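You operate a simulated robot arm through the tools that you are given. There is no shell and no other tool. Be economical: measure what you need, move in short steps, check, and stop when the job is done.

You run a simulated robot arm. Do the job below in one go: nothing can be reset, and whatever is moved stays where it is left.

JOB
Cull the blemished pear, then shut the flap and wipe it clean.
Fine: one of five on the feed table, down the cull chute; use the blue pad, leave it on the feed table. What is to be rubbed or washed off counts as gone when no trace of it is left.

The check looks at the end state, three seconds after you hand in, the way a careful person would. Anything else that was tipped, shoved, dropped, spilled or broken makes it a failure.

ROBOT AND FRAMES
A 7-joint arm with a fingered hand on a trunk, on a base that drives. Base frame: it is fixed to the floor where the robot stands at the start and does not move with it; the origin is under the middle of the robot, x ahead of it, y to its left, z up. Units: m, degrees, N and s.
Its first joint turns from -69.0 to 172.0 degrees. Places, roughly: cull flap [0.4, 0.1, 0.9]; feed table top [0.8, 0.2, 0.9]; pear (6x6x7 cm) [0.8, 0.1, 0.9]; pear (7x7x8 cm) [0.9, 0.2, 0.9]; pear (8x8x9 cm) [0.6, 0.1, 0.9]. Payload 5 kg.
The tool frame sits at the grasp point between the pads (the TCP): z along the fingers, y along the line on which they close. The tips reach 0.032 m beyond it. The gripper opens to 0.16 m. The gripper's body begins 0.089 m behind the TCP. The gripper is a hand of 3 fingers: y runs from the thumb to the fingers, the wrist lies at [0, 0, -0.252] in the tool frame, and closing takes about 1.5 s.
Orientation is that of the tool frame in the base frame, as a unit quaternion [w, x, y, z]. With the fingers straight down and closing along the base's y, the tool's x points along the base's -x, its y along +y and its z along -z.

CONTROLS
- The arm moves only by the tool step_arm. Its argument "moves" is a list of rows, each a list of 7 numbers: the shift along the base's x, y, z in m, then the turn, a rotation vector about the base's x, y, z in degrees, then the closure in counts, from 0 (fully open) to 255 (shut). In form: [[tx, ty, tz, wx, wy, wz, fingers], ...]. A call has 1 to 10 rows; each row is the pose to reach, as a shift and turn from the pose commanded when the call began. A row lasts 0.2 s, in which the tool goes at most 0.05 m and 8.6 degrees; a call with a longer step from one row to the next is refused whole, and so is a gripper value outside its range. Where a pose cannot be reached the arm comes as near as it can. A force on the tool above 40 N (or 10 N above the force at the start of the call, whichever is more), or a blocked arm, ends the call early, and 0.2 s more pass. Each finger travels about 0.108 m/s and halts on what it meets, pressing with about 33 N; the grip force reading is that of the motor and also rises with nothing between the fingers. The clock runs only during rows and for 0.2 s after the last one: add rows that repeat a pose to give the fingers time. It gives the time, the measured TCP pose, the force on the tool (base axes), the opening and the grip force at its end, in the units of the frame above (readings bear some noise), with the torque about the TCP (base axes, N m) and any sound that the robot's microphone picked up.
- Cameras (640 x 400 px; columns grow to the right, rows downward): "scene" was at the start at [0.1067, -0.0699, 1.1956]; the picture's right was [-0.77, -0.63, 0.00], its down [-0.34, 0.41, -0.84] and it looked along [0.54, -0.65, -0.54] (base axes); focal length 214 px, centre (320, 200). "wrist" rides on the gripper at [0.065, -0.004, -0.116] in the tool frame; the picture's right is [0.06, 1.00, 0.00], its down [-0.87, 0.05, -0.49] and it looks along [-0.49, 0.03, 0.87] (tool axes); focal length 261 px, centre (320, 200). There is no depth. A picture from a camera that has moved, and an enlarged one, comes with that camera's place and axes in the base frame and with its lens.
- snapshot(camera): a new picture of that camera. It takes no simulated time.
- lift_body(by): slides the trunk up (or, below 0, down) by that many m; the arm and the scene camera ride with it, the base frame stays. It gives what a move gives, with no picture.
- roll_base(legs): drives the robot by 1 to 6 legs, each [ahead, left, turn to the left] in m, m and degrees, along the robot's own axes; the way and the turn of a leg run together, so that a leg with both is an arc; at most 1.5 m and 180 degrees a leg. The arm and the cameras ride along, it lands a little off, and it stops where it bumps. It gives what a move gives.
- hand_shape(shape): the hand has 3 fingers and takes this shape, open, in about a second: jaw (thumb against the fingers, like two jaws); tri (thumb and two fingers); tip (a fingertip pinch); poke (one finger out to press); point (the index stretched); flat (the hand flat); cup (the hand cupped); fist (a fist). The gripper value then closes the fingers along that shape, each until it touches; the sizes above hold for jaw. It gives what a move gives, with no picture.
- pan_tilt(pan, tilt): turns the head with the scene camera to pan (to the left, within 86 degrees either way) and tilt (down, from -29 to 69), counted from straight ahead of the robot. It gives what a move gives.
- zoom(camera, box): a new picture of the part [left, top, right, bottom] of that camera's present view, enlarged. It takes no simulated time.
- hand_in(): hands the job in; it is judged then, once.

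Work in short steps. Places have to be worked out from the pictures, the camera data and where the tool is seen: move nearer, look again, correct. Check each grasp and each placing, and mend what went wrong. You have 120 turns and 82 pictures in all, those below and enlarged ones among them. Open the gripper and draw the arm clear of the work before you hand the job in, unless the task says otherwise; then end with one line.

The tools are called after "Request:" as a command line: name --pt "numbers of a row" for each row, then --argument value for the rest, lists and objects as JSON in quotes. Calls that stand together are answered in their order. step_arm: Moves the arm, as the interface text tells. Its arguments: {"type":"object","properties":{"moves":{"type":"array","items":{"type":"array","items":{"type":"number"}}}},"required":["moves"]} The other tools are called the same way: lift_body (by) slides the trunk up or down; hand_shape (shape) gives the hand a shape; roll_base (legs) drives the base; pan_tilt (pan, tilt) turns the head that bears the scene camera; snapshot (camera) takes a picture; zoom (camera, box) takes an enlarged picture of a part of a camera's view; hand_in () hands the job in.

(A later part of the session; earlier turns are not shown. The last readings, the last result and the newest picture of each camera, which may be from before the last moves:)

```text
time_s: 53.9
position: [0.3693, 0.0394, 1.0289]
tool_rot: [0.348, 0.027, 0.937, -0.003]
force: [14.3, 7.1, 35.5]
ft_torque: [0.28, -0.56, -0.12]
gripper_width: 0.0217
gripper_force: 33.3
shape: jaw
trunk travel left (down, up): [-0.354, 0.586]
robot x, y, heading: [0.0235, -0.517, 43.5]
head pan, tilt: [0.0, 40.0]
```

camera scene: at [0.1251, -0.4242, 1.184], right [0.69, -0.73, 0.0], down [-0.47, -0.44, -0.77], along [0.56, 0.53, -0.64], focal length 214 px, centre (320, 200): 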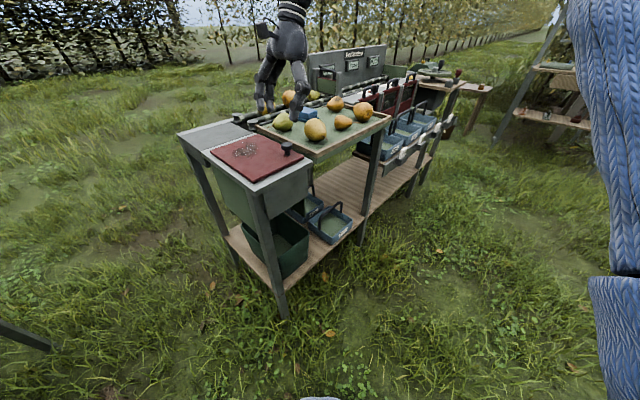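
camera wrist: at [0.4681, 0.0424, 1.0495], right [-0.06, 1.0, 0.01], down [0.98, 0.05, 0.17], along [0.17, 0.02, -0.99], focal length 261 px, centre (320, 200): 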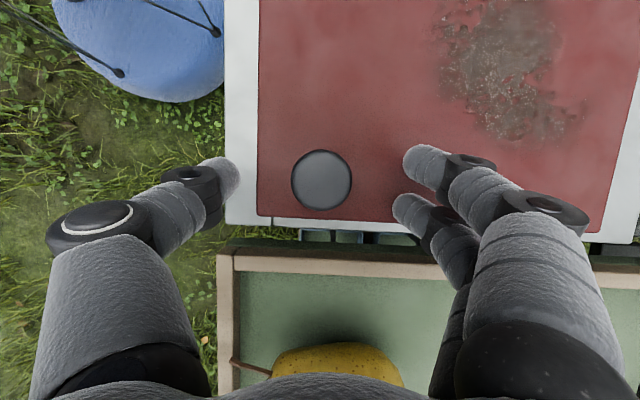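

Now it moved and the load is compressive, so it is only a radius mismatch. I nudge outward 2 mm and go on along the arc.

Request:
step_arm --pt "-0.003 0.002 0.002 0 0 0 255" --pt "-0.008 0.003 0.003 0 0 0 255" --pt "-0.013 0.004 0.003 0 -1 0 255"

```text
time_s: 54.7
position: [0.3641, 0.0421, 1.0319]
tool_rot: [0.345, 0.03, 0.938, -0.001]
force: [-7.3, -10.5, -24.6]
ft_torque: [-0.58, 0.48, -0.29]
gripper_width: 0.0205
gripper_force: 33.0
shape: jaw
trunk travel left (down, up): [-0.354, 0.586]
robot x, y, heading: [0.0264, -0.5147, 43.7]
head pan, tilt: [0.0, 40.0]
```

Tension now; I continue along x in small steps, feeling the vertical force.

Request:
step_arm --pt "-0.004 0 -0.002 0 0 0 255" --pt "-0.008 0 -0.002 0 0 0 255" --pt "-0.012 0 -0.0015 0 0 0 255"

Request:
zoom --camera "scene" --box '[170, 20, 390, 185]'

```text
time_s: 55.5
position: [0.3579, 0.0435, 1.0352]
tool_rot: [0.342, 0.034, 0.939, 0.001]
force: [-9.1, -11.7, -37.3]
ft_torque: [-0.71, 0.56, -0.28]
gripper_width: 0.0193
gripper_force: 32.8
shape: jaw
trunk travel left (down, up): [-0.354, 0.586]
robot x, y, heading: [0.0268, -0.5171, 43.4]
head pan, tilt: [0.0, 40.0]
```

```text
2.42 times, centred on (280, 102) of scene
camera zoom: at [0.1248, -0.4228, 1.1835], right [0.69, -0.72, 0.0], down [-0.47, -0.44, -0.77], along [0.56, 0.53, -0.64], focal length 520 px, centre (417, 436)
```

zoom: 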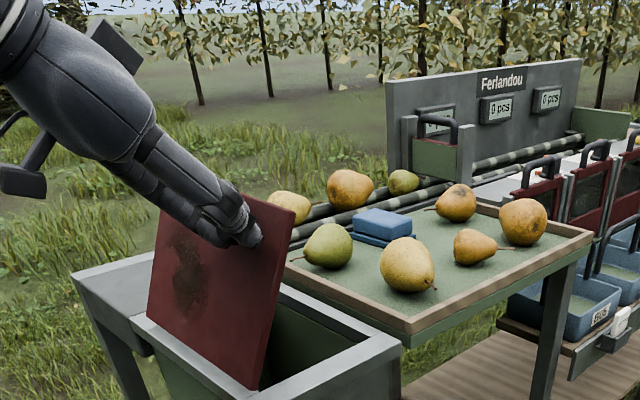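

Flap is at about 66° and still moving. I continue with a lower path.

Request:
step_arm --pt "-0.002 0 -0.004 0 0 0 255" --pt "-0.006 0 -0.005 0 0 0 255" --pt "-0.011 0 -0.005 0 0 0 255" --pt "-0.016 0 -0.005 0 0 0 255"

```text
time_s: 56.5
position: [0.3481, 0.0421, 1.0366]
tool_rot: [0.339, 0.04, 0.94, 0.004]
force: [0.1, 3.1, -11.3]
ft_torque: [-0.27, -0.19, 0.21]
gripper_width: 0.0192
gripper_force: 32.7
shape: jaw
trunk travel left (down, up): [-0.354, 0.586]
robot x, y, heading: [0.0259, -0.5173, 43.5]
head pan, tilt: [0.0, 40.0]
```

Request:
step_arm --pt "-0.006 0 -0.001 0 0 0 255" --pt "-0.012 0 0.0 0 0 0 255" --pt "-0.018 0 0.001 0 0 0 255" --pt "-0.024 0 0.001 0 0 0 255" --pt "-0.03 0 0.001 0 0 0 255"

Request:
zoom --camera "scene" --box '[170, 20, 390, 185]'

```text
time_s: 57.5
position: [0.3351, 0.0423, 1.042]
tool_rot: [0.327, 0.046, 0.944, 0.007]
force: [-4.6, 4.8, -43.7]
ft_torque: [-0.3, 0.54, 0.12]
gripper_width: 0.0179
gripper_force: 33.2
shape: jaw
trunk travel left (down, up): [-0.354, 0.586]
robot x, y, heading: [0.0285, -0.5175, 43.3]
head pan, tilt: [0.0, 40.0]
stopped in row 4: the force on the tool passed its limit at 42 N (the readings are from after the stop); the commanded pose is now the measured one
```

```text
2.42 times, centred on (280, 102) of scene
camera zoom: at [0.1254, -0.4212, 1.1831], right [0.69, -0.72, 0.0], down [-0.47, -0.44, -0.76], along [0.55, 0.53, -0.64], focal length 520 px, centre (417, 436)
```

zoom: 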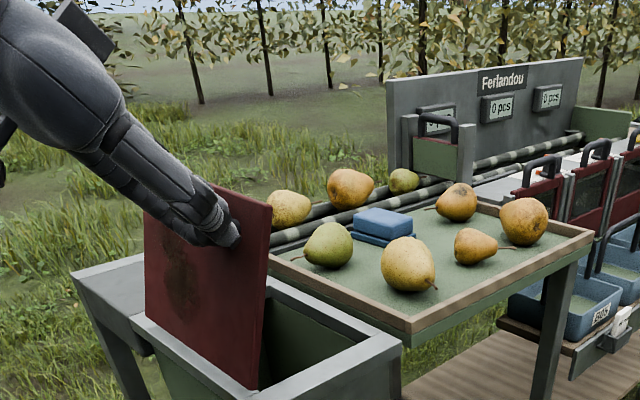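

About 76° now. I relieve downward and continue.

Request:
step_arm --pt "0 0 -0.005 0 0 0 255" --pt "-0.005 0 -0.008 0 0 0 255" --pt "-0.01 0 -0.009 0 0 0 255" --pt "-0.016 0 -0.009 0 0 0 255" --pt "-0.022 0 -0.01 0 0 0 255"

```text
time_s: 58.7
position: [0.3235, 0.0392, 1.0422]
tool_rot: [0.321, 0.056, 0.945, 0.01]
force: [5.4, 16.6, 12.7]
ft_torque: [0.37, -0.84, 0.39]
gripper_width: 0.0198
gripper_force: 32.7
shape: jaw
trunk travel left (down, up): [-0.354, 0.586]
robot x, y, heading: [0.0256, -0.5148, 43.2]
head pan, tilt: [0.0, 40.0]
```

Request:
step_arm --pt "-0.006 0.002 0.0 0 0 0 255" --pt "-0.012 0.003 0.0 0 0 0 255" --pt "-0.018 0.004 0.0 0 0 0 255" --pt "-0.024 0.005 -0.001 0 0 0 255" --pt "-0.03 0.005 -0.003 0 0 0 255"

Request:
zoom --camera "scene" --box '[170, 20, 390, 185]'

```text
time_s: 59.9
position: [0.3124, 0.041, 1.0469]
tool_rot: [0.304, 0.065, 0.95, 0.013]
force: [1.8, 3.6, -39.4]
ft_torque: [-0.42, 0.38, 0.18]
gripper_width: 0.0164
gripper_force: 33.2
shape: jaw
trunk travel left (down, up): [-0.354, 0.586]
robot x, y, heading: [0.0275, -0.5183, 43.4]
head pan, tilt: [0.0, 40.0]
stopped in row 5: the force on the tool passed its limit at 40 N (the readings are from after the stop); the commanded pose is now the measured one
```

```text
2.42 times, centred on (280, 102) of scene
camera zoom: at [0.1259, -0.4216, 1.1834], right [0.69, -0.72, 0.0], down [-0.47, -0.44, -0.76], along [0.55, 0.53, -0.64], focal length 520 px, centre (417, 436)
```

zoom: 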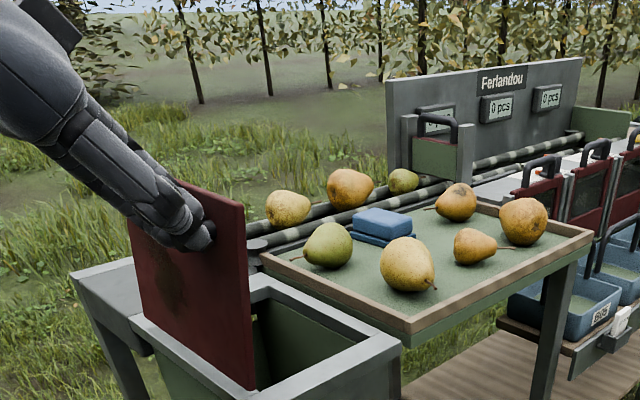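

Close to vertical. I ease down and continue past 90°.

Request:
step_arm --pt "0 0 -0.006 0 0 0 255" --pt "-0.006 0 -0.01 0 0 0 255" --pt "-0.012 0 -0.012 0 0 0 255" --pt "-0.018 0 -0.014 0 0 0 255" --pt "-0.024 0 -0.016 0 0 0 255" --pt "-0.03 0 -0.018 0 0 0 255"

Request:
zoom --camera "scene" --box '[170, 20, 390, 185]'

```text
time_s: 61.3
position: [0.2952, 0.0387, 1.0427]
tool_rot: [0.295, 0.079, 0.952, 0.023]
force: [1.2, 11.2, 12.5]
ft_torque: [0.23, -0.56, 0.75]
gripper_width: 0.0205
gripper_force: 33.1
shape: jaw
trunk travel left (down, up): [-0.354, 0.586]
robot x, y, heading: [0.0245, -0.5147, 43.7]
head pan, tilt: [0.0, 40.0]
stopped in row 6: the force on the tool passed its limit at 50 N (the readings are from after the stop); the commanded pose is now the measured one
```

```text
2.42 times, centred on (280, 102) of scene
camera zoom: at [0.1249, -0.4237, 1.1833], right [0.69, -0.72, 0.0], down [-0.47, -0.44, -0.77], along [0.55, 0.53, -0.64], focal length 520 px, centre (417, 436)
```

zoom: 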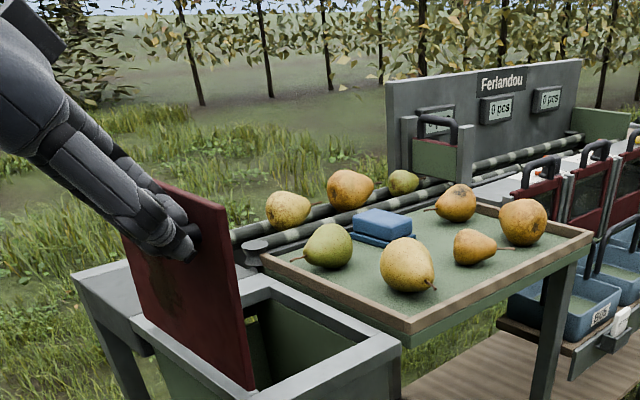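

Past vertical (~96°). One more small push to see if there is a stop.

Request:
step_arm --pt "-0.004 0 0.001 0 0 0 255" --pt "-0.009 0 0.0 0 0 0 255" --pt "-0.014 0 -0.001 0 0 0 255" --pt "-0.019 0 -0.003 0 0 0 255"

Request:
zoom --camera "scene" --box '[170, 20, 390, 185]'

```text
time_s: 62.3
position: [0.2822, 0.038, 1.0444]
tool_rot: [0.288, 0.084, 0.954, 0.021]
force: [6.2, 15.5, -13.8]
ft_torque: [0.2, -0.38, 0.39]
gripper_width: 0.019
gripper_force: 33.1
shape: jaw
trunk travel left (down, up): [-0.354, 0.586]
robot x, y, heading: [0.0272, -0.5143, 43.7]
head pan, tilt: [0.0, 40.0]
```

```text
2.42 times, centred on (280, 102) of scene
camera zoom: at [0.1252, -0.4219, 1.1833], right [0.69, -0.72, 0.0], down [-0.47, -0.44, -0.76], along [0.55, 0.53, -0.64], focal length 520 px, centre (417, 436)
```

zoom: 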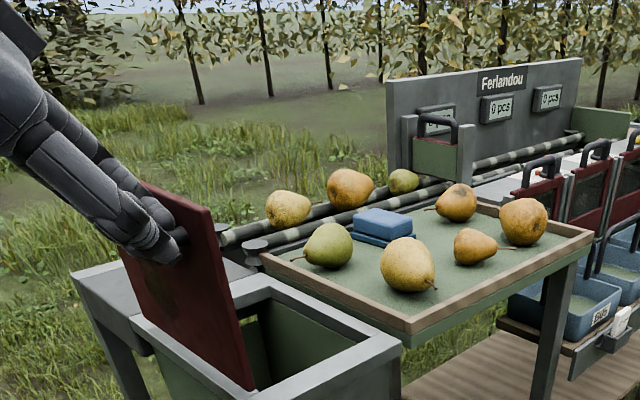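

The flap leans back ~100°. I relieve the load and open the fingers.

Request:
step_arm --pt "0 0 -0.002 0 0 0 255" --pt "0 0 -0.002 0 0 0 200" --pt "0 0 -0.002 0 0 0 150" --pt "0 0 -0.002 0 0 0 110" --pt "0 0 -0.002 0 0 0 90" --pt "0 0 -0.002 0 0 0 90"

Request:
zoom --camera "scene" --box '[130, 20, 390, 215]'

Request:
snapshot --camera "wrist"

```text
time_s: 63.7
position: [0.2786, 0.0367, 1.0466]
tool_rot: [0.291, 0.083, 0.953, 0.025]
force: [0.2, 0.3, 0.5]
ft_torque: [0.03, 0.03, -0.02]
gripper_width: 0.1032
gripper_force: 0.2
shape: jaw
trunk travel left (down, up): [-0.354, 0.586]
robot x, y, heading: [0.0293, -0.5171, 43.6]
head pan, tilt: [0.0, 40.0]
```

```text
2.05 times, centred on (260, 118) of scene
camera zoom: at [0.1244, -0.4237, 1.1839], right [0.69, -0.72, 0.0], down [-0.47, -0.44, -0.77], along [0.56, 0.53, -0.64], focal length 440 px, centre (443, 369)
```

zoom: 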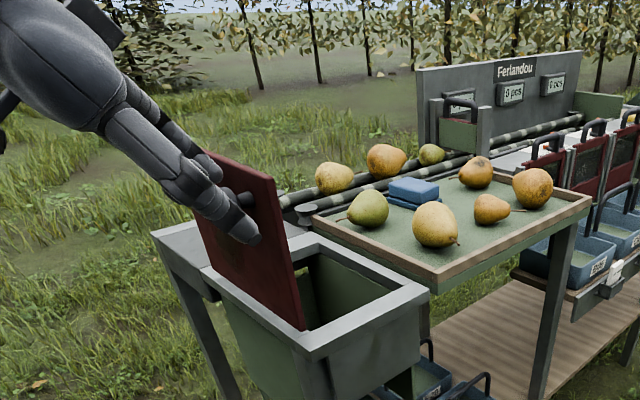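

```text
41 pictures are left
camera wrist: at [0.1631, 0.0439, 1.107], right [0.09, 0.99, 0.06], down [0.44, -0.1, 0.89], along [0.89, -0.06, -0.45], focal length 261 px, centre (320, 200)
```

wrist: 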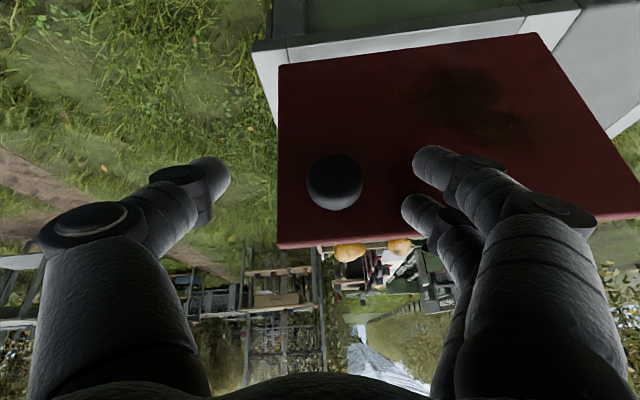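

The flap stays open by itself. I withdraw along the tool axis, then rise.

Request:
step_arm --pt "-0.022 0 0.036 0 0 0 60" --pt "-0.044 0 0.072 0 0 0 30" --pt "-0.066 0 0.108 0 0 0 0" --pt "-0.07 -0.01 0.15 0 7 0 0" --pt "-0.06 -0.03 0.19 0 14 0 0" --pt "-0.04 -0.06 0.22 0 21 0 0" --pt "-0.01 -0.1 0.24 0 28 0 0" --pt "0.02 -0.14 0.24 0 34 0 0" --pt "0.04 -0.18 0.24 0 34 0 0"

```text
refused: row 7 steps farther than a row can; nothing moved
```

Request:
step_arm --pt "-0.022 0 0.036 0 0 0 60" --pt "-0.044 0 0.072 0 0 0 30" --pt "-0.066 0 0.108 0 0 0 0" --pt "-0.07 -0.01 0.15 0 7 0 0" --pt "-0.06 -0.03 0.185 0 14 0 0" --pt "-0.04 -0.05 0.21 0 21 0 0" --pt "-0.02 -0.08 0.22 0 28 0 0" --pt "0.01 -0.11 0.22 0 34 0 0" --pt "0.03 -0.15 0.22 0 34 0 0"

```text
time_s: 65.7
position: [0.3024, -0.1114, 1.2585]
tool_rot: [0.005, 0.079, 0.997, -0.005]
force: [-0.6, 0.0, 0.7]
ft_torque: [0.04, -0.02, -0.01]
gripper_width: 0.16
gripper_force: 0.1
shape: jaw
out of reach, approached as far as the arm can: row 3, 4, 5, 6
trunk travel left (down, up): [-0.354, 0.586]
robot x, y, heading: [0.0277, -0.5153, 43.4]
head pan, tilt: [0.0, 40.0]
```

Hand is clear and up. I drive back to the right-side stance for pear, pad and flap work.

Request:
roll_base --legs '[[0.207, -0.196, 0], [0.207, -0.196, 0], [0, 0, 46.5]]'

Request:
pan_tilt --pan 5 --tilt 45

Request:
snapshot --camera "scene"

```text
time_s: 71.4
position: [0.4827, -0.0368, 1.2561]
tool_rot: [0.007, -0.327, 0.945, -0.002]
force: [0.1, 0.7, -0.1]
ft_torque: [0.03, 0.03, -0.01]
gripper_width: 0.1599
gripper_force: 0.0
shape: jaw
trunk travel left (down, up): [-0.354, 0.586]
robot x, y, heading: [0.5968, -0.5168, 90.6]
head pan, tilt: [0.0, 40.0]
```

```text
time_s: 72.1
position: [0.4818, -0.0373, 1.2583]
tool_rot: [0.007, -0.327, 0.945, -0.002]
force: [-0.3, 0.1, -0.1]
ft_torque: [0.02, 0.03, 0.01]
gripper_width: 0.1598
gripper_force: 0.1
shape: jaw
trunk travel left (down, up): [-0.354, 0.586]
robot x, y, heading: [0.5922, -0.5147, 91.0]
head pan, tilt: [5.0, 45.0]
```

```text
40 pictures are left
camera scene: at [0.5849, -0.3852, 1.1767], right [0.99, 0.1, 0.0], down [0.07, -0.7, -0.71], along [-0.07, 0.7, -0.71], focal length 214 px, centre (320, 200)
```

scene: 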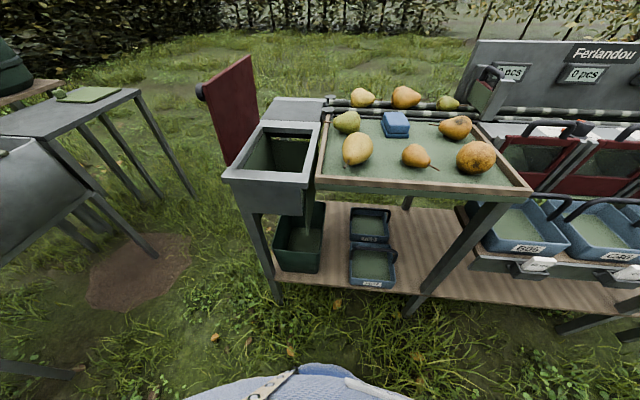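

Flap rests open around 110°, tray undisturbed. I move the hand above the blemished pear.

Request:
step_arm --pt "0.038 0.023 -0.005 0 0 -5 0" --pt "0.076 0.045 -0.01 0 0 -10 0" --pt "0.113 0.068 -0.015 0 0 -15 0" --pt "0.151 0.091 -0.02 0 0 -20 0" --pt "0.189 0.113 -0.03 0 0 -25 0" --pt "0.227 0.136 -0.04 0 0 -30 0" --pt "0.265 0.159 -0.055 0 0 -35 0" --pt "0.302 0.182 -0.07 0 0 -40 30" --pt "0.34 0.204 -0.085 0 0 -45 60" --pt "0.37 0.224 -0.1 0 0 -48 70"

Request:
snapshot --camera "wrist"

Request:
zoom --camera "scene" --box '[310, 70, 550, 220]'

```text
time_s: 74.3
position: [0.8557, 0.1892, 1.1548]
tool_rot: [0.005, 0.085, 0.996, -0.005]
force: [0.4, 0.6, 0.6]
ft_torque: [-0.02, 0.04, 0.01]
gripper_width: 0.1165
gripper_force: 0.0
shape: jaw
trunk travel left (down, up): [-0.354, 0.586]
robot x, y, heading: [0.5895, -0.5104, 91.2]
head pan, tilt: [5.0, 45.0]
```

```text
39 pictures are left
camera wrist: at [0.7915, 0.1966, 1.2699], right [0.11, 0.99, -0.01], down [0.86, -0.09, 0.5], along [0.5, -0.06, -0.87], focal length 261 px, centre (320, 200)
```

wrist: 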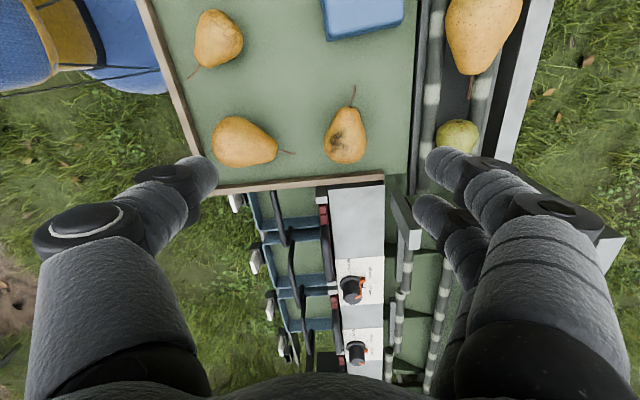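

```text
2.67 times, centred on (430, 145) of scene
camera zoom: at [0.5857, -0.3845, 1.1765], right [0.99, 0.1, 0.0], down [0.07, -0.7, -0.71], along [-0.07, 0.7, -0.71], focal length 572 px, centre (27, 347)
```

zoom: 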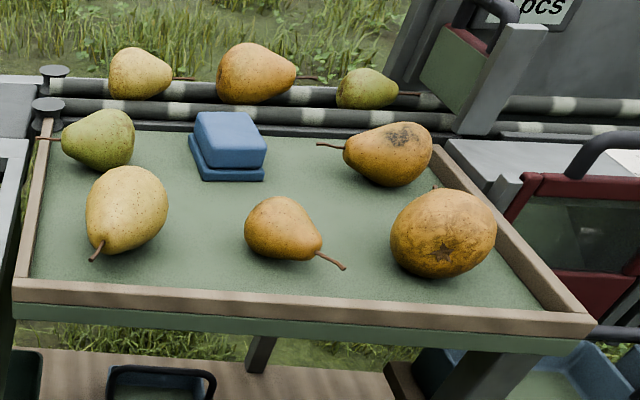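

Triangulated pear centre ≈ (0.905, 0.22, 0.89). I move over it and go partway down.

Request:
step_arm --pt "0.025 0.015 -0.03 0 0 -3 90" --pt "0.049 0.031 -0.06 0 0 -6 105" --pt "0.049 0.031 -0.1 0 0 -6 105" --pt "0.049 0.031 -0.14 0 0 -6 105" --pt "0.049 0.031 -0.14 0 0 -6 105"

Request:
snapshot --camera "wrist"

```text
time_s: 75.5
position: [0.9004, 0.2194, 1.0188]
tool_rot: [0.005, 0.137, 0.991, -0.004]
force: [0.1, 0.6, -0.5]
ft_torque: [-0.04, 0.0, -0.06]
gripper_width: 0.0945
gripper_force: 0.1
shape: jaw
trunk travel left (down, up): [-0.354, 0.586]
robot x, y, heading: [0.5949, -0.5119, 90.9]
head pan, tilt: [5.0, 45.0]
```

```text
37 pictures are left
camera wrist: at [0.8371, 0.2334, 1.1336], right [0.21, 0.98, -0.01], down [0.85, -0.18, 0.5], along [0.49, -0.11, -0.87], focal length 261 px, centre (320, 200)
```

wrist: 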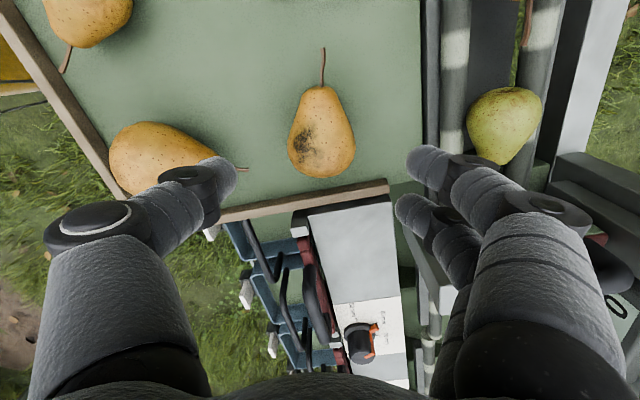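

Aligned. I descend around the pear.

Request:
step_arm --pt "0.01 -0.002 -0.04 0 0 0 105" --pt "0.011 -0.002 -0.08 0 0 0 105" --pt "0.011 -0.002 -0.1 0 0 0 105" --pt "0.011 -0.002 -0.119 0 0 0 105" --pt "0.011 -0.002 -0.119 0 0 0 105"

Request:
snapshot --camera "wrist"

```text
time_s: 76.7
position: [0.9125, 0.2171, 0.8994]
tool_rot: [0.003, 0.138, 0.99, -0.004]
force: [0.3, 0.0, 8.7]
ft_torque: [0.53, -0.05, 0.03]
gripper_width: 0.0943
gripper_force: 0.1
shape: jaw
trunk travel left (down, up): [-0.354, 0.586]
robot x, y, heading: [0.5944, -0.5156, 91.1]
head pan, tilt: [5.0, 45.0]
```

```text
36 pictures are left
camera wrist: at [0.8491, 0.231, 1.0136], right [0.21, 0.98, -0.01], down [0.85, -0.18, 0.5], along [0.49, -0.11, -0.87], focal length 261 px, centre (320, 200)
```

wrist: 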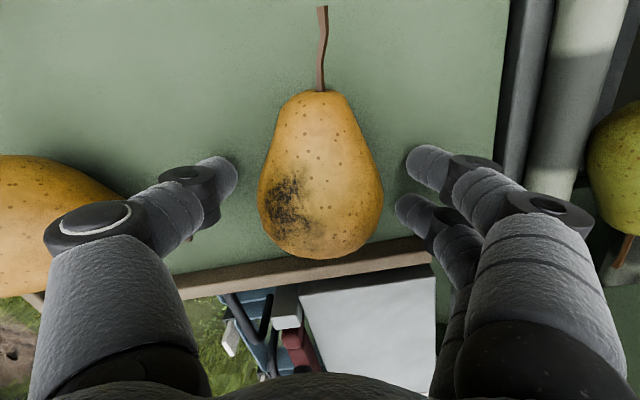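

Fingertips just touch the tray floor; I raise 8 mm and close on the pear.

Request:
step_arm --pt "0 0 0.008 0 0 0 105" --pt "0.002 0.0 0.008 0 0 0 130" --pt "0.002 0.0 0.008 0 0 0 160" --pt "0.002 0.0 0.008 0 0 0 190" --pt "0.002 0.0 0.008 0 0 0 220" --pt "0.002 0.0 0.008 0 0 0 220"

Request:
snapshot --camera "wrist"

```text
time_s: 78.1
position: [0.9156, 0.2169, 0.9052]
tool_rot: [0.004, 0.138, 0.99, -0.006]
force: [0.9, -0.1, -0.5]
ft_torque: [0.02, -0.02, 0.01]
gripper_width: 0.0505
gripper_force: 33.3
shape: jaw
trunk travel left (down, up): [-0.354, 0.586]
robot x, y, heading: [0.5956, -0.5185, 90.7]
head pan, tilt: [5.0, 45.0]
```

```text
35 pictures are left
camera wrist: at [0.8517, 0.2313, 1.0208], right [0.21, 0.98, -0.01], down [0.85, -0.18, 0.5], along [0.49, -0.11, -0.87], focal length 261 px, centre (320, 200)
```

wrist: 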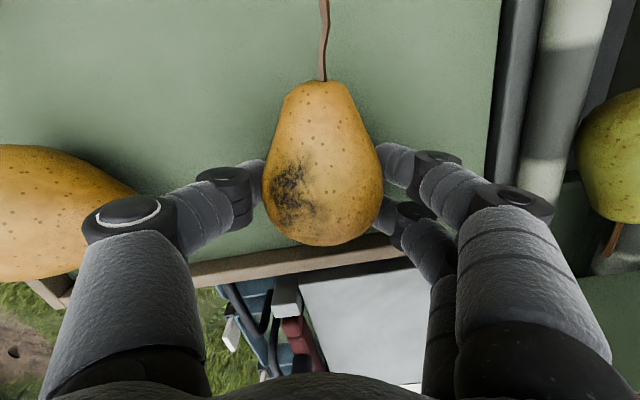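

Gripped at 0.05 m. I lift straight up and check it stays held.

Request:
step_arm --pt "0 0 0.03 0 0 0 220" --pt "0 0 0.07 0 0 0 220" --pt "0 0 0.11 0 0 0 220" --pt "0 0 0.15 0 0 0 220" --pt "0 0 0.19 0 0 0 220" --pt "0 0 0.22 0 0 0 220"

Request:
snapshot --camera "wrist"

```text
time_s: 79.5
position: [0.9175, 0.2162, 1.1266]
tool_rot: [0.004, 0.137, 0.99, -0.004]
force: [-0.4, -0.1, -0.8]
ft_torque: [0.0, 0.0, 0.01]
gripper_width: 0.05
gripper_force: 32.8
shape: jaw
trunk travel left (down, up): [-0.354, 0.586]
robot x, y, heading: [0.5961, -0.5161, 91.1]
head pan, tilt: [5.0, 45.0]
```

```text
34 pictures are left
camera wrist: at [0.8548, 0.2313, 1.2419], right [0.21, 0.98, -0.01], down [0.85, -0.18, 0.5], along [0.49, -0.11, -0.87], focal length 261 px, centre (320, 200)
```

wrist: 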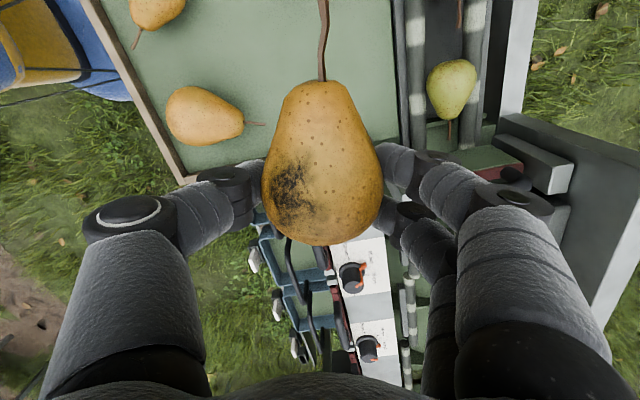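

Pear held. I carry it over the open chute at a safe height.

Request:
step_arm --pt "-0.046 -0.008 0.01 0 0 3.6 220" --pt "-0.092 -0.017 0.01 0 0 7.2 220" --pt "-0.138 -0.025 0.01 0 0 10.8 220" --pt "-0.184 -0.034 0.01 0 0 14.4 220" --pt "-0.23 -0.042 0.01 0 0 18 220" --pt "-0.276 -0.05 0.01 0 0 21.6 220" --pt "-0.322 -0.059 0.01 0 0 25.2 220" --pt "-0.368 -0.068 0.01 0 0 28.8 220" --pt "-0.414 -0.077 0.01 0 0 32.4 220" --pt "-0.46 -0.086 0.01 0 0 36 220"

Request:
snapshot --camera "wrist"

Request:
snapshot --camera "scene"

```text
time_s: 81.7
position: [0.4531, 0.1313, 1.1374]
tool_rot: [0.006, -0.176, 0.984, -0.003]
force: [-0.1, 0.5, -1.0]
ft_torque: [0.02, -0.02, 0.03]
gripper_width: 0.0499
gripper_force: 33.0
shape: jaw
trunk travel left (down, up): [-0.354, 0.586]
robot x, y, heading: [0.5913, -0.5089, 91.1]
head pan, tilt: [5.0, 45.0]
```

```text
33 pictures are left
camera wrist: at [0.394, 0.1054, 1.2514], right [-0.4, 0.91, -0.01], down [0.79, 0.35, 0.5], along [0.46, 0.2, -0.87], focal length 261 px, centre (320, 200)
```

wrist: 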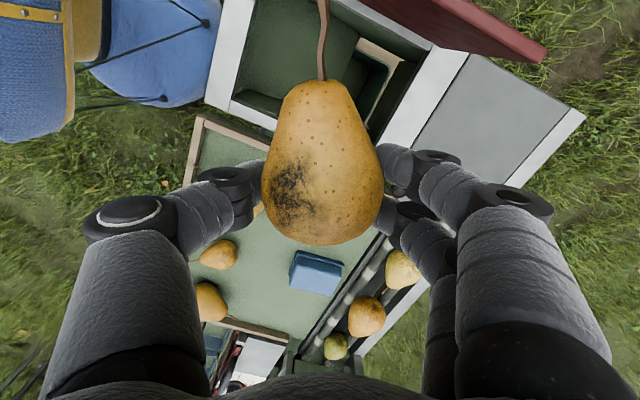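

```text
32 pictures are left
camera scene: at [0.5841, -0.3852, 1.1767], right [0.99, 0.1, 0.0], down [0.07, -0.7, -0.71], along [-0.07, 0.7, -0.71], focal length 214 px, centre (320, 200)
```

scene: 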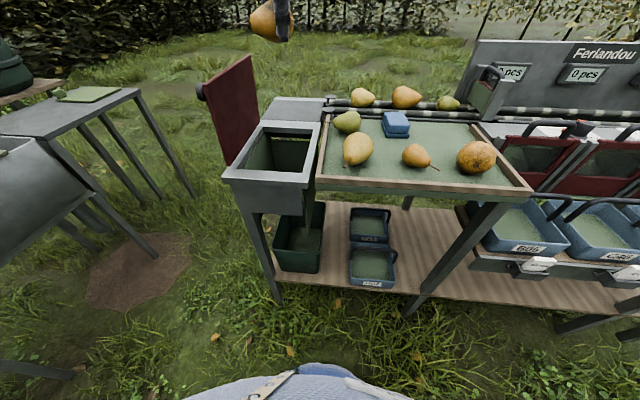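

I lower the pear into the chute mouth.

Request:
step_arm --pt "-0.01 0 -0.045 0 0 0 220" --pt "-0.018 0 -0.09 0 0 0 220" --pt "-0.018 0 -0.135 0 0 0 220" --pt "-0.018 0 -0.18 0 0 0 220" --pt "-0.018 0 -0.22 0 0 0 220" --pt "-0.018 0 -0.25 0 0 0 220"

Request:
snapshot --camera "scene"

```text
time_s: 83.1
position: [0.4366, 0.132, 0.886]
tool_rot: [0.006, -0.175, 0.985, -0.004]
force: [0.1, 0.6, -2.1]
ft_torque: [-0.03, -0.01, -0.02]
gripper_width: 0.0497
gripper_force: 33.2
shape: jaw
trunk travel left (down, up): [-0.354, 0.586]
robot x, y, heading: [0.5931, -0.5165, 90.9]
head pan, tilt: [5.0, 45.0]
```

```text
31 pictures are left
camera scene: at [0.585, -0.3846, 1.1766], right [0.99, 0.1, 0.0], down [0.07, -0.7, -0.71], along [-0.07, 0.7, -0.71], focal length 214 px, centre (320, 200)
```

scene: 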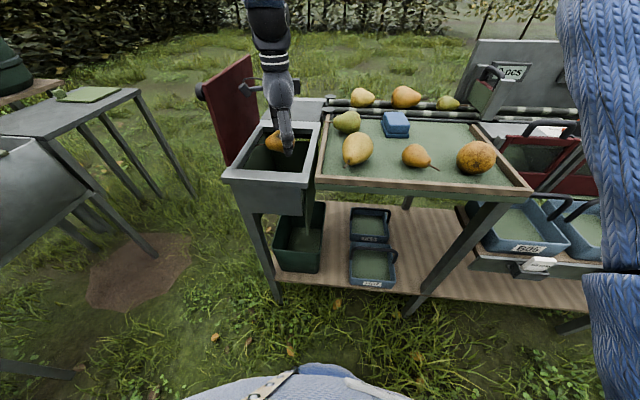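

The pear is in the chute mouth; I open the fingers moderately and rise.

Request:
step_arm --pt "0 0 0 0 0 0 170" --pt "0 0 0 0 0 0 130" --pt "0 0 0 0 0 0 110" --pt "0 0 0 0 0 0 110" --pt "0 0 0.04 0 0 0 110" --pt "0 0 0.08 0 0 0 110" --pt "0 0 0.12 0 0 0 110" --pt "0 0 0.16 0 0 0 110" --pt "0 0 0.2 0 0 0 110" --pt "0 0 0.24 0 0 0 110"

Request:
snapshot --camera "wrist"

Request:
snapshot --camera "scene"

```text
time_s: 85.3
position: [0.435, 0.1305, 1.1262]
tool_rot: [0.006, -0.176, 0.984, -0.004]
force: [-0.8, -0.1, 0.1]
ft_torque: [0.02, -0.01, 0.01]
gripper_width: 0.0904
gripper_force: 0.1
shape: jaw
trunk travel left (down, up): [-0.354, 0.586]
robot x, y, heading: [0.5961, -0.5169, 91.0]
head pan, tilt: [5.0, 45.0]
```

```text
30 pictures are left
camera wrist: at [0.3756, 0.1029, 1.2417], right [-0.4, 0.91, -0.01], down [0.79, 0.35, 0.5], along [0.46, 0.2, -0.87], focal length 261 px, centre (320, 200)
```

wrist: 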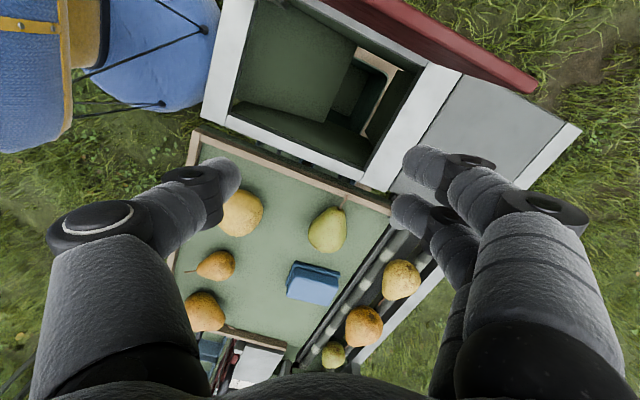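

```text
29 pictures are left
camera scene: at [0.5845, -0.3861, 1.1767], right [0.99, 0.1, 0.0], down [0.07, -0.7, -0.71], along [-0.07, 0.7, -0.71], focal length 214 px, centre (320, 200)
```

scene: 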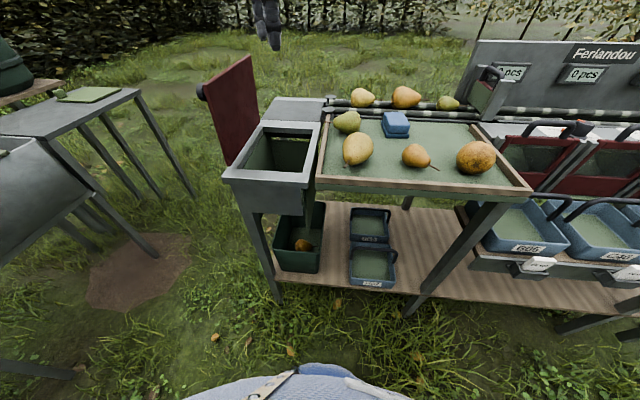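

The pear is down in the cull bin. Next is the flap; I zoom to judge its present angle.

Request:
zoom --camera "scene" --box '[180, 40, 340, 200]'

```text
2.50 times, centred on (260, 120) of scene
camera zoom: at [0.5845, -0.3861, 1.1767], right [0.99, 0.1, 0.0], down [0.07, -0.7, -0.71], along [-0.07, 0.7, -0.71], focal length 536 px, centre (470, 400)
```

zoom: 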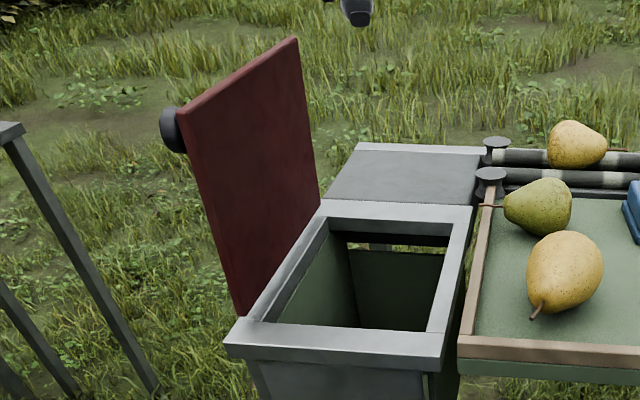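

The flap stands about vertical (top edge near x≈0.34, z≈1.05). I'll straddle its top edge with thumb on the tray side and fingers behind, to swing it down under control; first turning the hand above it.

Request:
step_arm --pt "-0.01 0 0.03 0 0 8 110" --pt "-0.02 0.003 0.04 0 0 16 120" --pt "-0.03 0.006 0.04 0 0 24 130" --pt "-0.04 0.009 0.04 0 0 32 130" --pt "-0.055 0.012 0.04 0 0 40 130" --pt "-0.07 0.015 0.04 0 0 48 130" --pt "-0.08 0.018 0.04 0 0 56 130" --pt "-0.09 0.02 0.04 0 0 64 130" --pt "-0.098 0.02 0.04 0 0 70 130" --pt "-0.098 0.02 0.04 0 0 70 130"

Request:
snapshot --camera "wrist"

```text
time_s: 87.5
position: [0.3385, 0.1499, 1.167]
tool_rot: [-0.007, 0.709, -0.705, -0.001]
force: [0.5, 0.2, 0.3]
ft_torque: [-0.04, 0.03, -0.02]
gripper_width: 0.0793
gripper_force: 0.0
shape: jaw
trunk travel left (down, up): [-0.354, 0.586]
robot x, y, heading: [0.5974, -0.516, 90.9]
head pan, tilt: [5.0, 45.0]
```

```text
27 pictures are left
camera wrist: at [0.344, 0.0829, 1.282], right [-1.0, -0.07, -0.01], down [-0.06, 0.86, 0.5], along [-0.03, 0.5, -0.87], focal length 261 px, centre (320, 200)
```

wrist: 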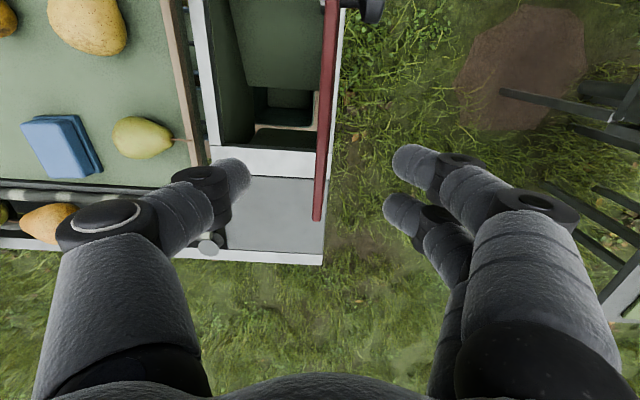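

The flap edge sits right between thumb and fingers. I lower to straddle it and narrow the gap.

Request:
step_arm --pt "0 0 -0.04 0 0 0 130" --pt "0 0 -0.08 0 0 0 130" --pt "0 0 -0.12 0 0 0 130" --pt "0 0 -0.12 0 0 0 170" --pt "0 0 -0.12 0 0 0 190" --pt "0 0 -0.12 0 0 0 190"

Request:
snapshot --camera "wrist"

```text
time_s: 88.9
position: [0.3372, 0.1507, 1.0464]
tool_rot: [-0.007, 0.709, -0.705, -0.001]
force: [0.0, 0.1, -0.1]
ft_torque: [-0.02, 0.01, -0.03]
gripper_width: 0.0411
gripper_force: 0.1
shape: jaw
trunk travel left (down, up): [-0.354, 0.586]
robot x, y, heading: [0.593, -0.5158, 91.3]
head pan, tilt: [5.0, 45.0]
```

```text
26 pictures are left
camera wrist: at [0.3426, 0.0842, 1.1607], right [-1.0, -0.07, -0.01], down [-0.06, 0.86, 0.5], along [-0.03, 0.5, -0.87], focal length 261 px, centre (320, 200)
```

wrist: 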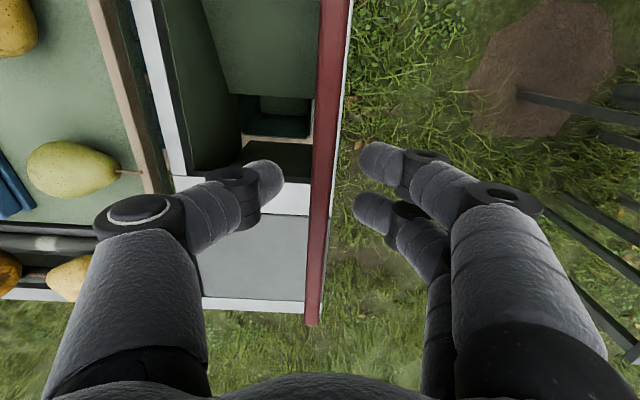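

Straddled with slack either side. I push gently forward to ~75° and see how the flap behaves.

Request:
step_arm --pt "0.01 0 0 0 0 0 190" --pt "0.02 0 0 0 0 0 190" --pt "0.03 0 -0.002 0 0 0 190" --pt "0.04 0 -0.004 0 0 0 185" --pt "0.05 0 -0.006 0 0 0 180" --pt "0.05 0 -0.006 0 0 0 180" --pt "0.05 0 -0.006 0 0 0 180"

Request:
snapshot --camera "wrist"

```text
time_s: 90.5
position: [0.3884, 0.1514, 1.0405]
tool_rot: [-0.007, 0.709, -0.705, -0.001]
force: [0.7, 0.3, -0.2]
ft_torque: [0.03, 0.04, -0.01]
gripper_width: 0.0471
gripper_force: 0.0
shape: jaw
trunk travel left (down, up): [-0.354, 0.586]
robot x, y, heading: [0.5996, -0.5156, 91.0]
head pan, tilt: [5.0, 45.0]
```

```text
25 pictures are left
camera wrist: at [0.3935, 0.0841, 1.1554], right [-1.0, -0.07, -0.01], down [-0.06, 0.86, 0.5], along [-0.03, 0.5, -0.87], focal length 261 px, centre (320, 200)
```

wrist: 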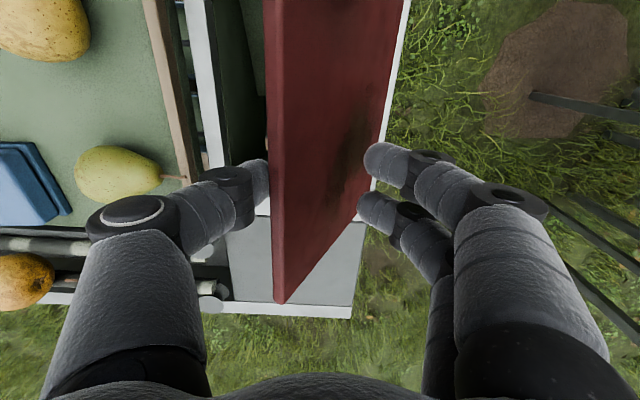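

The flap now leans on the thumb, so the cage works. I lower it along the arc with the thumb moving underneath as support.

Request:
step_arm --pt "0.007 0 -0.011 0 0 0 180" --pt "0.0135 0 -0.023 0 0 0 180" --pt "0.02 0 -0.027 0 0 0 180" --pt "0.026 0 -0.031 0 0 0 180" --pt "0.032 0 -0.034 0 0 0 180" --pt "0.038 0 -0.037 0 0 0 180" --pt "0.048 0 -0.046 0 0 0 180" --pt "0.058 0 -0.056 0 0 0 180"

Request:
snapshot --camera "wrist"

Request:
zoom --camera "scene" --box '[180, 40, 380, 200]'

```text
time_s: 92.3
position: [0.4471, 0.1498, 0.9841]
tool_rot: [-0.007, 0.708, -0.706, -0.001]
force: [1.5, 0.4, -1.0]
ft_torque: [-0.03, 0.03, -0.01]
gripper_width: 0.0475
gripper_force: 0.1
shape: jaw
trunk travel left (down, up): [-0.354, 0.586]
robot x, y, heading: [0.5922, -0.5156, 90.5]
head pan, tilt: [5.0, 45.0]
```

```text
24 pictures are left
camera wrist: at [0.4527, 0.0836, 1.0981], right [-1.0, -0.07, -0.01], down [-0.06, 0.86, 0.5], along [-0.03, 0.5, -0.87], focal length 261 px, centre (320, 200)
```

wrist: 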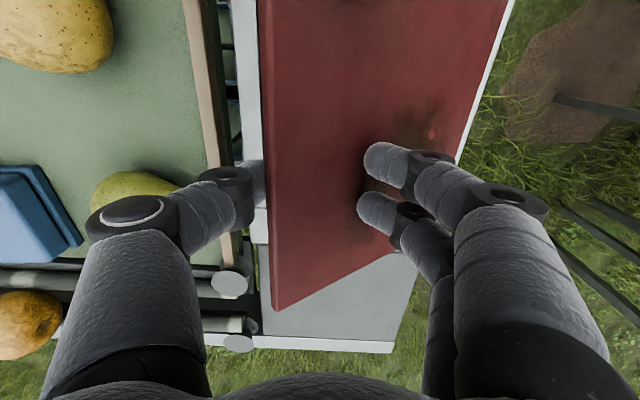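

```text
2.50 times, centred on (280, 120) of scene
camera zoom: at [0.5852, -0.3849, 1.1766], right [0.99, 0.1, 0.0], down [0.07, -0.7, -0.71], along [-0.07, 0.7, -0.71], focal length 536 px, centre (420, 400)
```

zoom: 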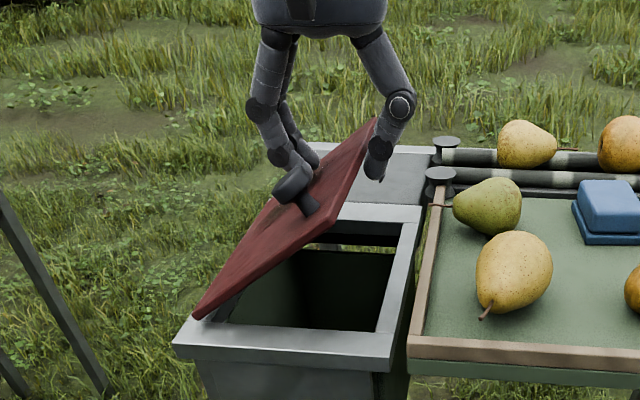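

Working well, flap about 45°. I continue lowering.

Request:
step_arm --pt "0.005 0 -0.008 0 0 0 180" --pt "0.009 0 -0.016 0 0 0 180" --pt "0.013 0 -0.025 0 0 0 180" --pt "0.016 0 -0.034 0 0 0 180" --pt "0.019 0 -0.042 0 0 0 180" --pt "0.019 0 -0.042 0 0 0 180"

Request:
zoom --camera "scene" --box '[180, 40, 380, 200]'

```text
time_s: 93.7
position: [0.4648, 0.1498, 0.9431]
tool_rot: [-0.006, 0.709, -0.706, -0.003]
force: [-6.4, 13.1, 27.2]
ft_torque: [0.04, 4.48, -0.58]
gripper_width: 0.0555
gripper_force: 33.5
shape: jaw
trunk travel left (down, up): [-0.354, 0.586]
robot x, y, heading: [0.5916, -0.515, 91.0]
head pan, tilt: [5.0, 45.0]
```

```text
2.50 times, centred on (280, 120) of scene
camera zoom: at [0.5851, -0.3855, 1.1769], right [0.99, 0.1, 0.0], down [0.07, -0.7, -0.71], along [-0.07, 0.7, -0.71], focal length 536 px, centre (420, 400)
```

zoom: 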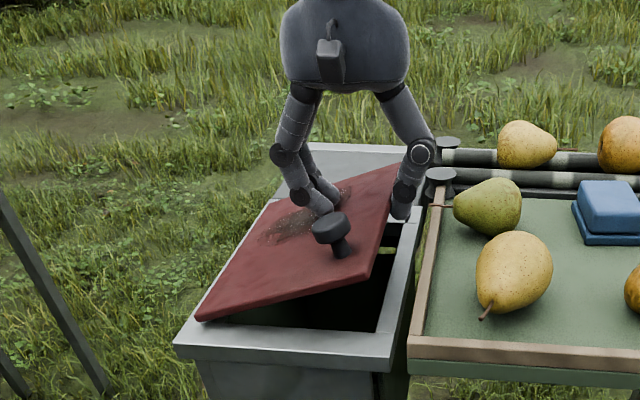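

Flap at about 25° and the grip is pinched a bit. I ease up and slide the thumb out from under the edge by opening and moving forward.

Request:
step_arm --pt "0 0 0.006 0 0 0 170" --pt "0.004 0 0.008 0 0 0 155" --pt "0.008 0 0.008 0 0 0 140" --pt "0.014 0 0.008 0 0 0 125" --pt "0.02 0 0.008 0 0 0 110" --pt "0.026 0 0.008 0 0 0 110" --pt "0.026 0 0.008 0 0 0 110"

Request:
zoom --camera "scene" --box '[180, 40, 380, 200]'

```text
time_s: 95.3
position: [0.4922, 0.1505, 0.9511]
tool_rot: [-0.007, 0.708, -0.707, 0.0]
force: [0.4, -0.3, 0.9]
ft_torque: [0.0, -0.01, 0.01]
gripper_width: 0.0906
gripper_force: 0.0
shape: jaw
trunk travel left (down, up): [-0.354, 0.586]
robot x, y, heading: [0.5927, -0.5143, 91.0]
head pan, tilt: [5.0, 45.0]
```

```text
2.50 times, centred on (280, 120) of scene
camera zoom: at [0.5849, -0.3851, 1.1767], right [0.99, 0.1, 0.0], down [0.07, -0.7, -0.71], along [-0.07, 0.7, -0.71], focal length 536 px, centre (420, 400)
```

zoom: 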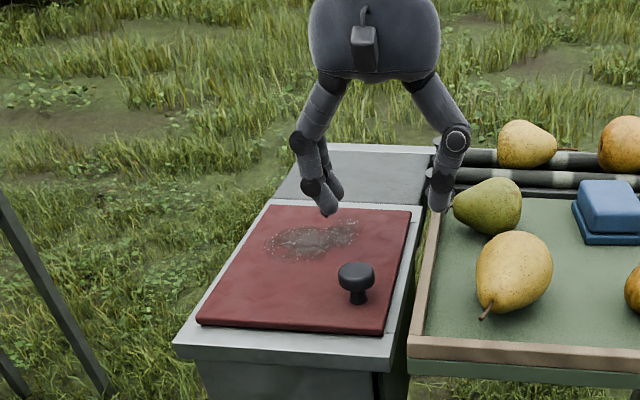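

The flap is shut. I rise straight up and go above the blue pad.

Request:
step_arm --pt "0 0 0.045 0 0 0 110" --pt "0 0 0.09 0 0 0 110" --pt "0.02 0.005 0.13 0 0 0 110" --pt "0.06 0.015 0.14 0 0 0 110" --pt "0.1 0.025 0.14 0 0 0 110" --pt "0.145 0.035 0.14 0 0 0 100" --pt "0.19 0.05 0.14 0 0 0 90" --pt "0.235 0.065 0.14 0 0 0 90" --pt "0.25 0.07 0.14 0 0 0 90"

Request:
snapshot --camera "wrist"

Request:
zoom --camera "scene" --box '[310, 80, 470, 200]'

```text
time_s: 97.3
position: [0.7436, 0.2205, 1.0904]
tool_rot: [-0.006, 0.709, -0.706, -0.001]
force: [0.5, -0.4, -0.4]
ft_torque: [-0.02, 0.01, -0.02]
gripper_width: 0.103
gripper_force: 0.1
shape: jaw
trunk travel left (down, up): [-0.354, 0.586]
robot x, y, heading: [0.5955, -0.5181, 90.7]
head pan, tilt: [5.0, 45.0]
```

```text
20 pictures are left
camera wrist: at [0.7485, 0.154, 1.2061], right [-1.0, -0.07, -0.01], down [-0.06, 0.86, 0.5], along [-0.03, 0.5, -0.87], focal length 261 px, centre (320, 200)
```

wrist: 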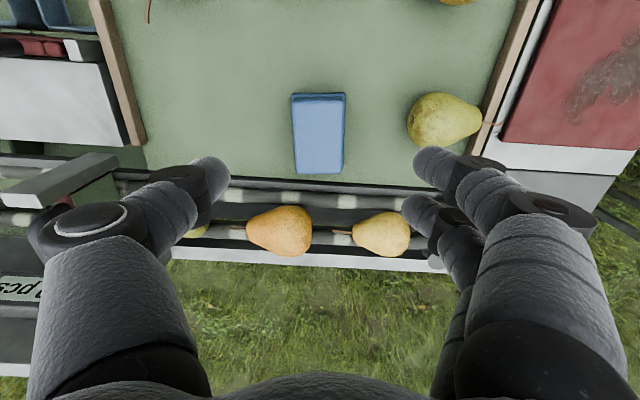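

```text
3.33 times, centred on (390, 140) of scene
camera zoom: at [0.585, -0.3851, 1.1767], right [0.99, 0.1, 0.0], down [0.07, -0.7, -0.71], along [-0.07, 0.7, -0.71], focal length 715 px, centre (87, 400)
```

zoom: 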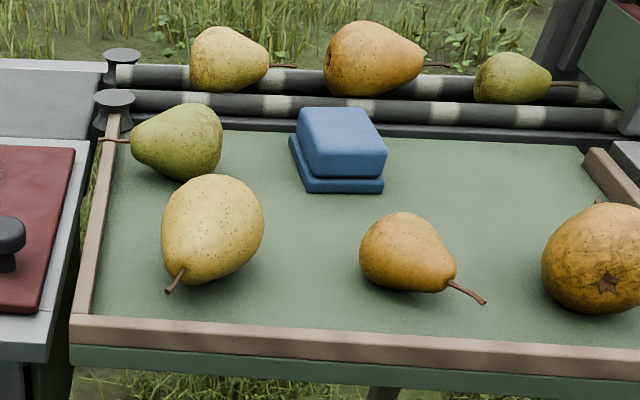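

Pad centre ≈ (0.746, 0.241), top z≈0.90. I descend over its upper block.

Request:
step_arm --pt "0.002 0.01 -0.045 0 0 0 90" --pt "0.003 0.0205 -0.09 0 0 0 100" --pt "0.003 0.0205 -0.13 0 0 0 105" --pt "0.003 0.0205 -0.16 0 0 0 105" --pt "0.003 0.0205 -0.178 0 0 0 105" --pt "0.003 0.0205 -0.178 0 0 0 105"

Request:
snapshot --camera "wrist"

Request:
zoom --camera "scene" --box '[330, 80, 450, 170]'

```text
time_s: 98.7
position: [0.7455, 0.2413, 0.9124]
tool_rot: [-0.006, 0.709, -0.706, -0.001]
force: [-0.1, 0.5, -0.2]
ft_torque: [0.01, 0.0, 0.02]
gripper_width: 0.0946
gripper_force: 0.1
shape: jaw
trunk travel left (down, up): [-0.354, 0.586]
robot x, y, heading: [0.5928, -0.5159, 91.2]
head pan, tilt: [5.0, 45.0]
```

```text
18 pictures are left
camera wrist: at [0.7503, 0.1745, 1.0277], right [-1.0, -0.07, -0.01], down [-0.06, 0.86, 0.5], along [-0.03, 0.5, -0.87], focal length 261 px, centre (320, 200)
```

wrist: 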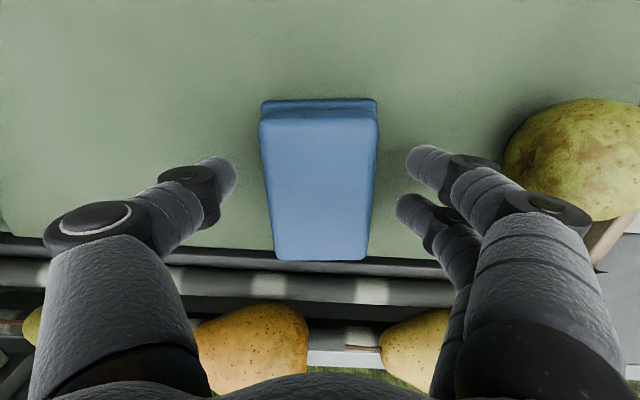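

```text
4.44 times, centred on (390, 125) of scene
camera zoom: at [0.5851, -0.3852, 1.1767], right [0.99, 0.1, 0.0], down [0.07, -0.7, -0.71], along [-0.07, 0.7, -0.71], focal length 953 px, centre (9, 533)
```

zoom: 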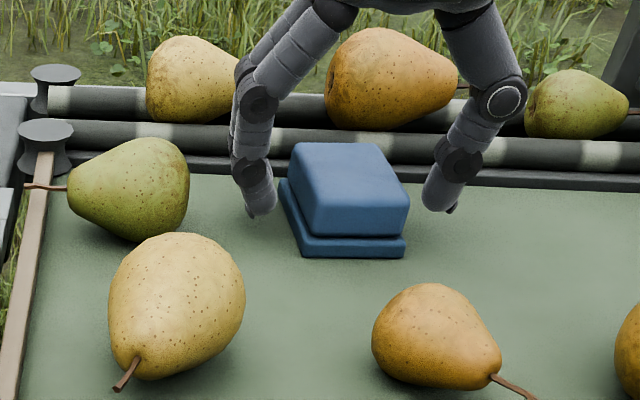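

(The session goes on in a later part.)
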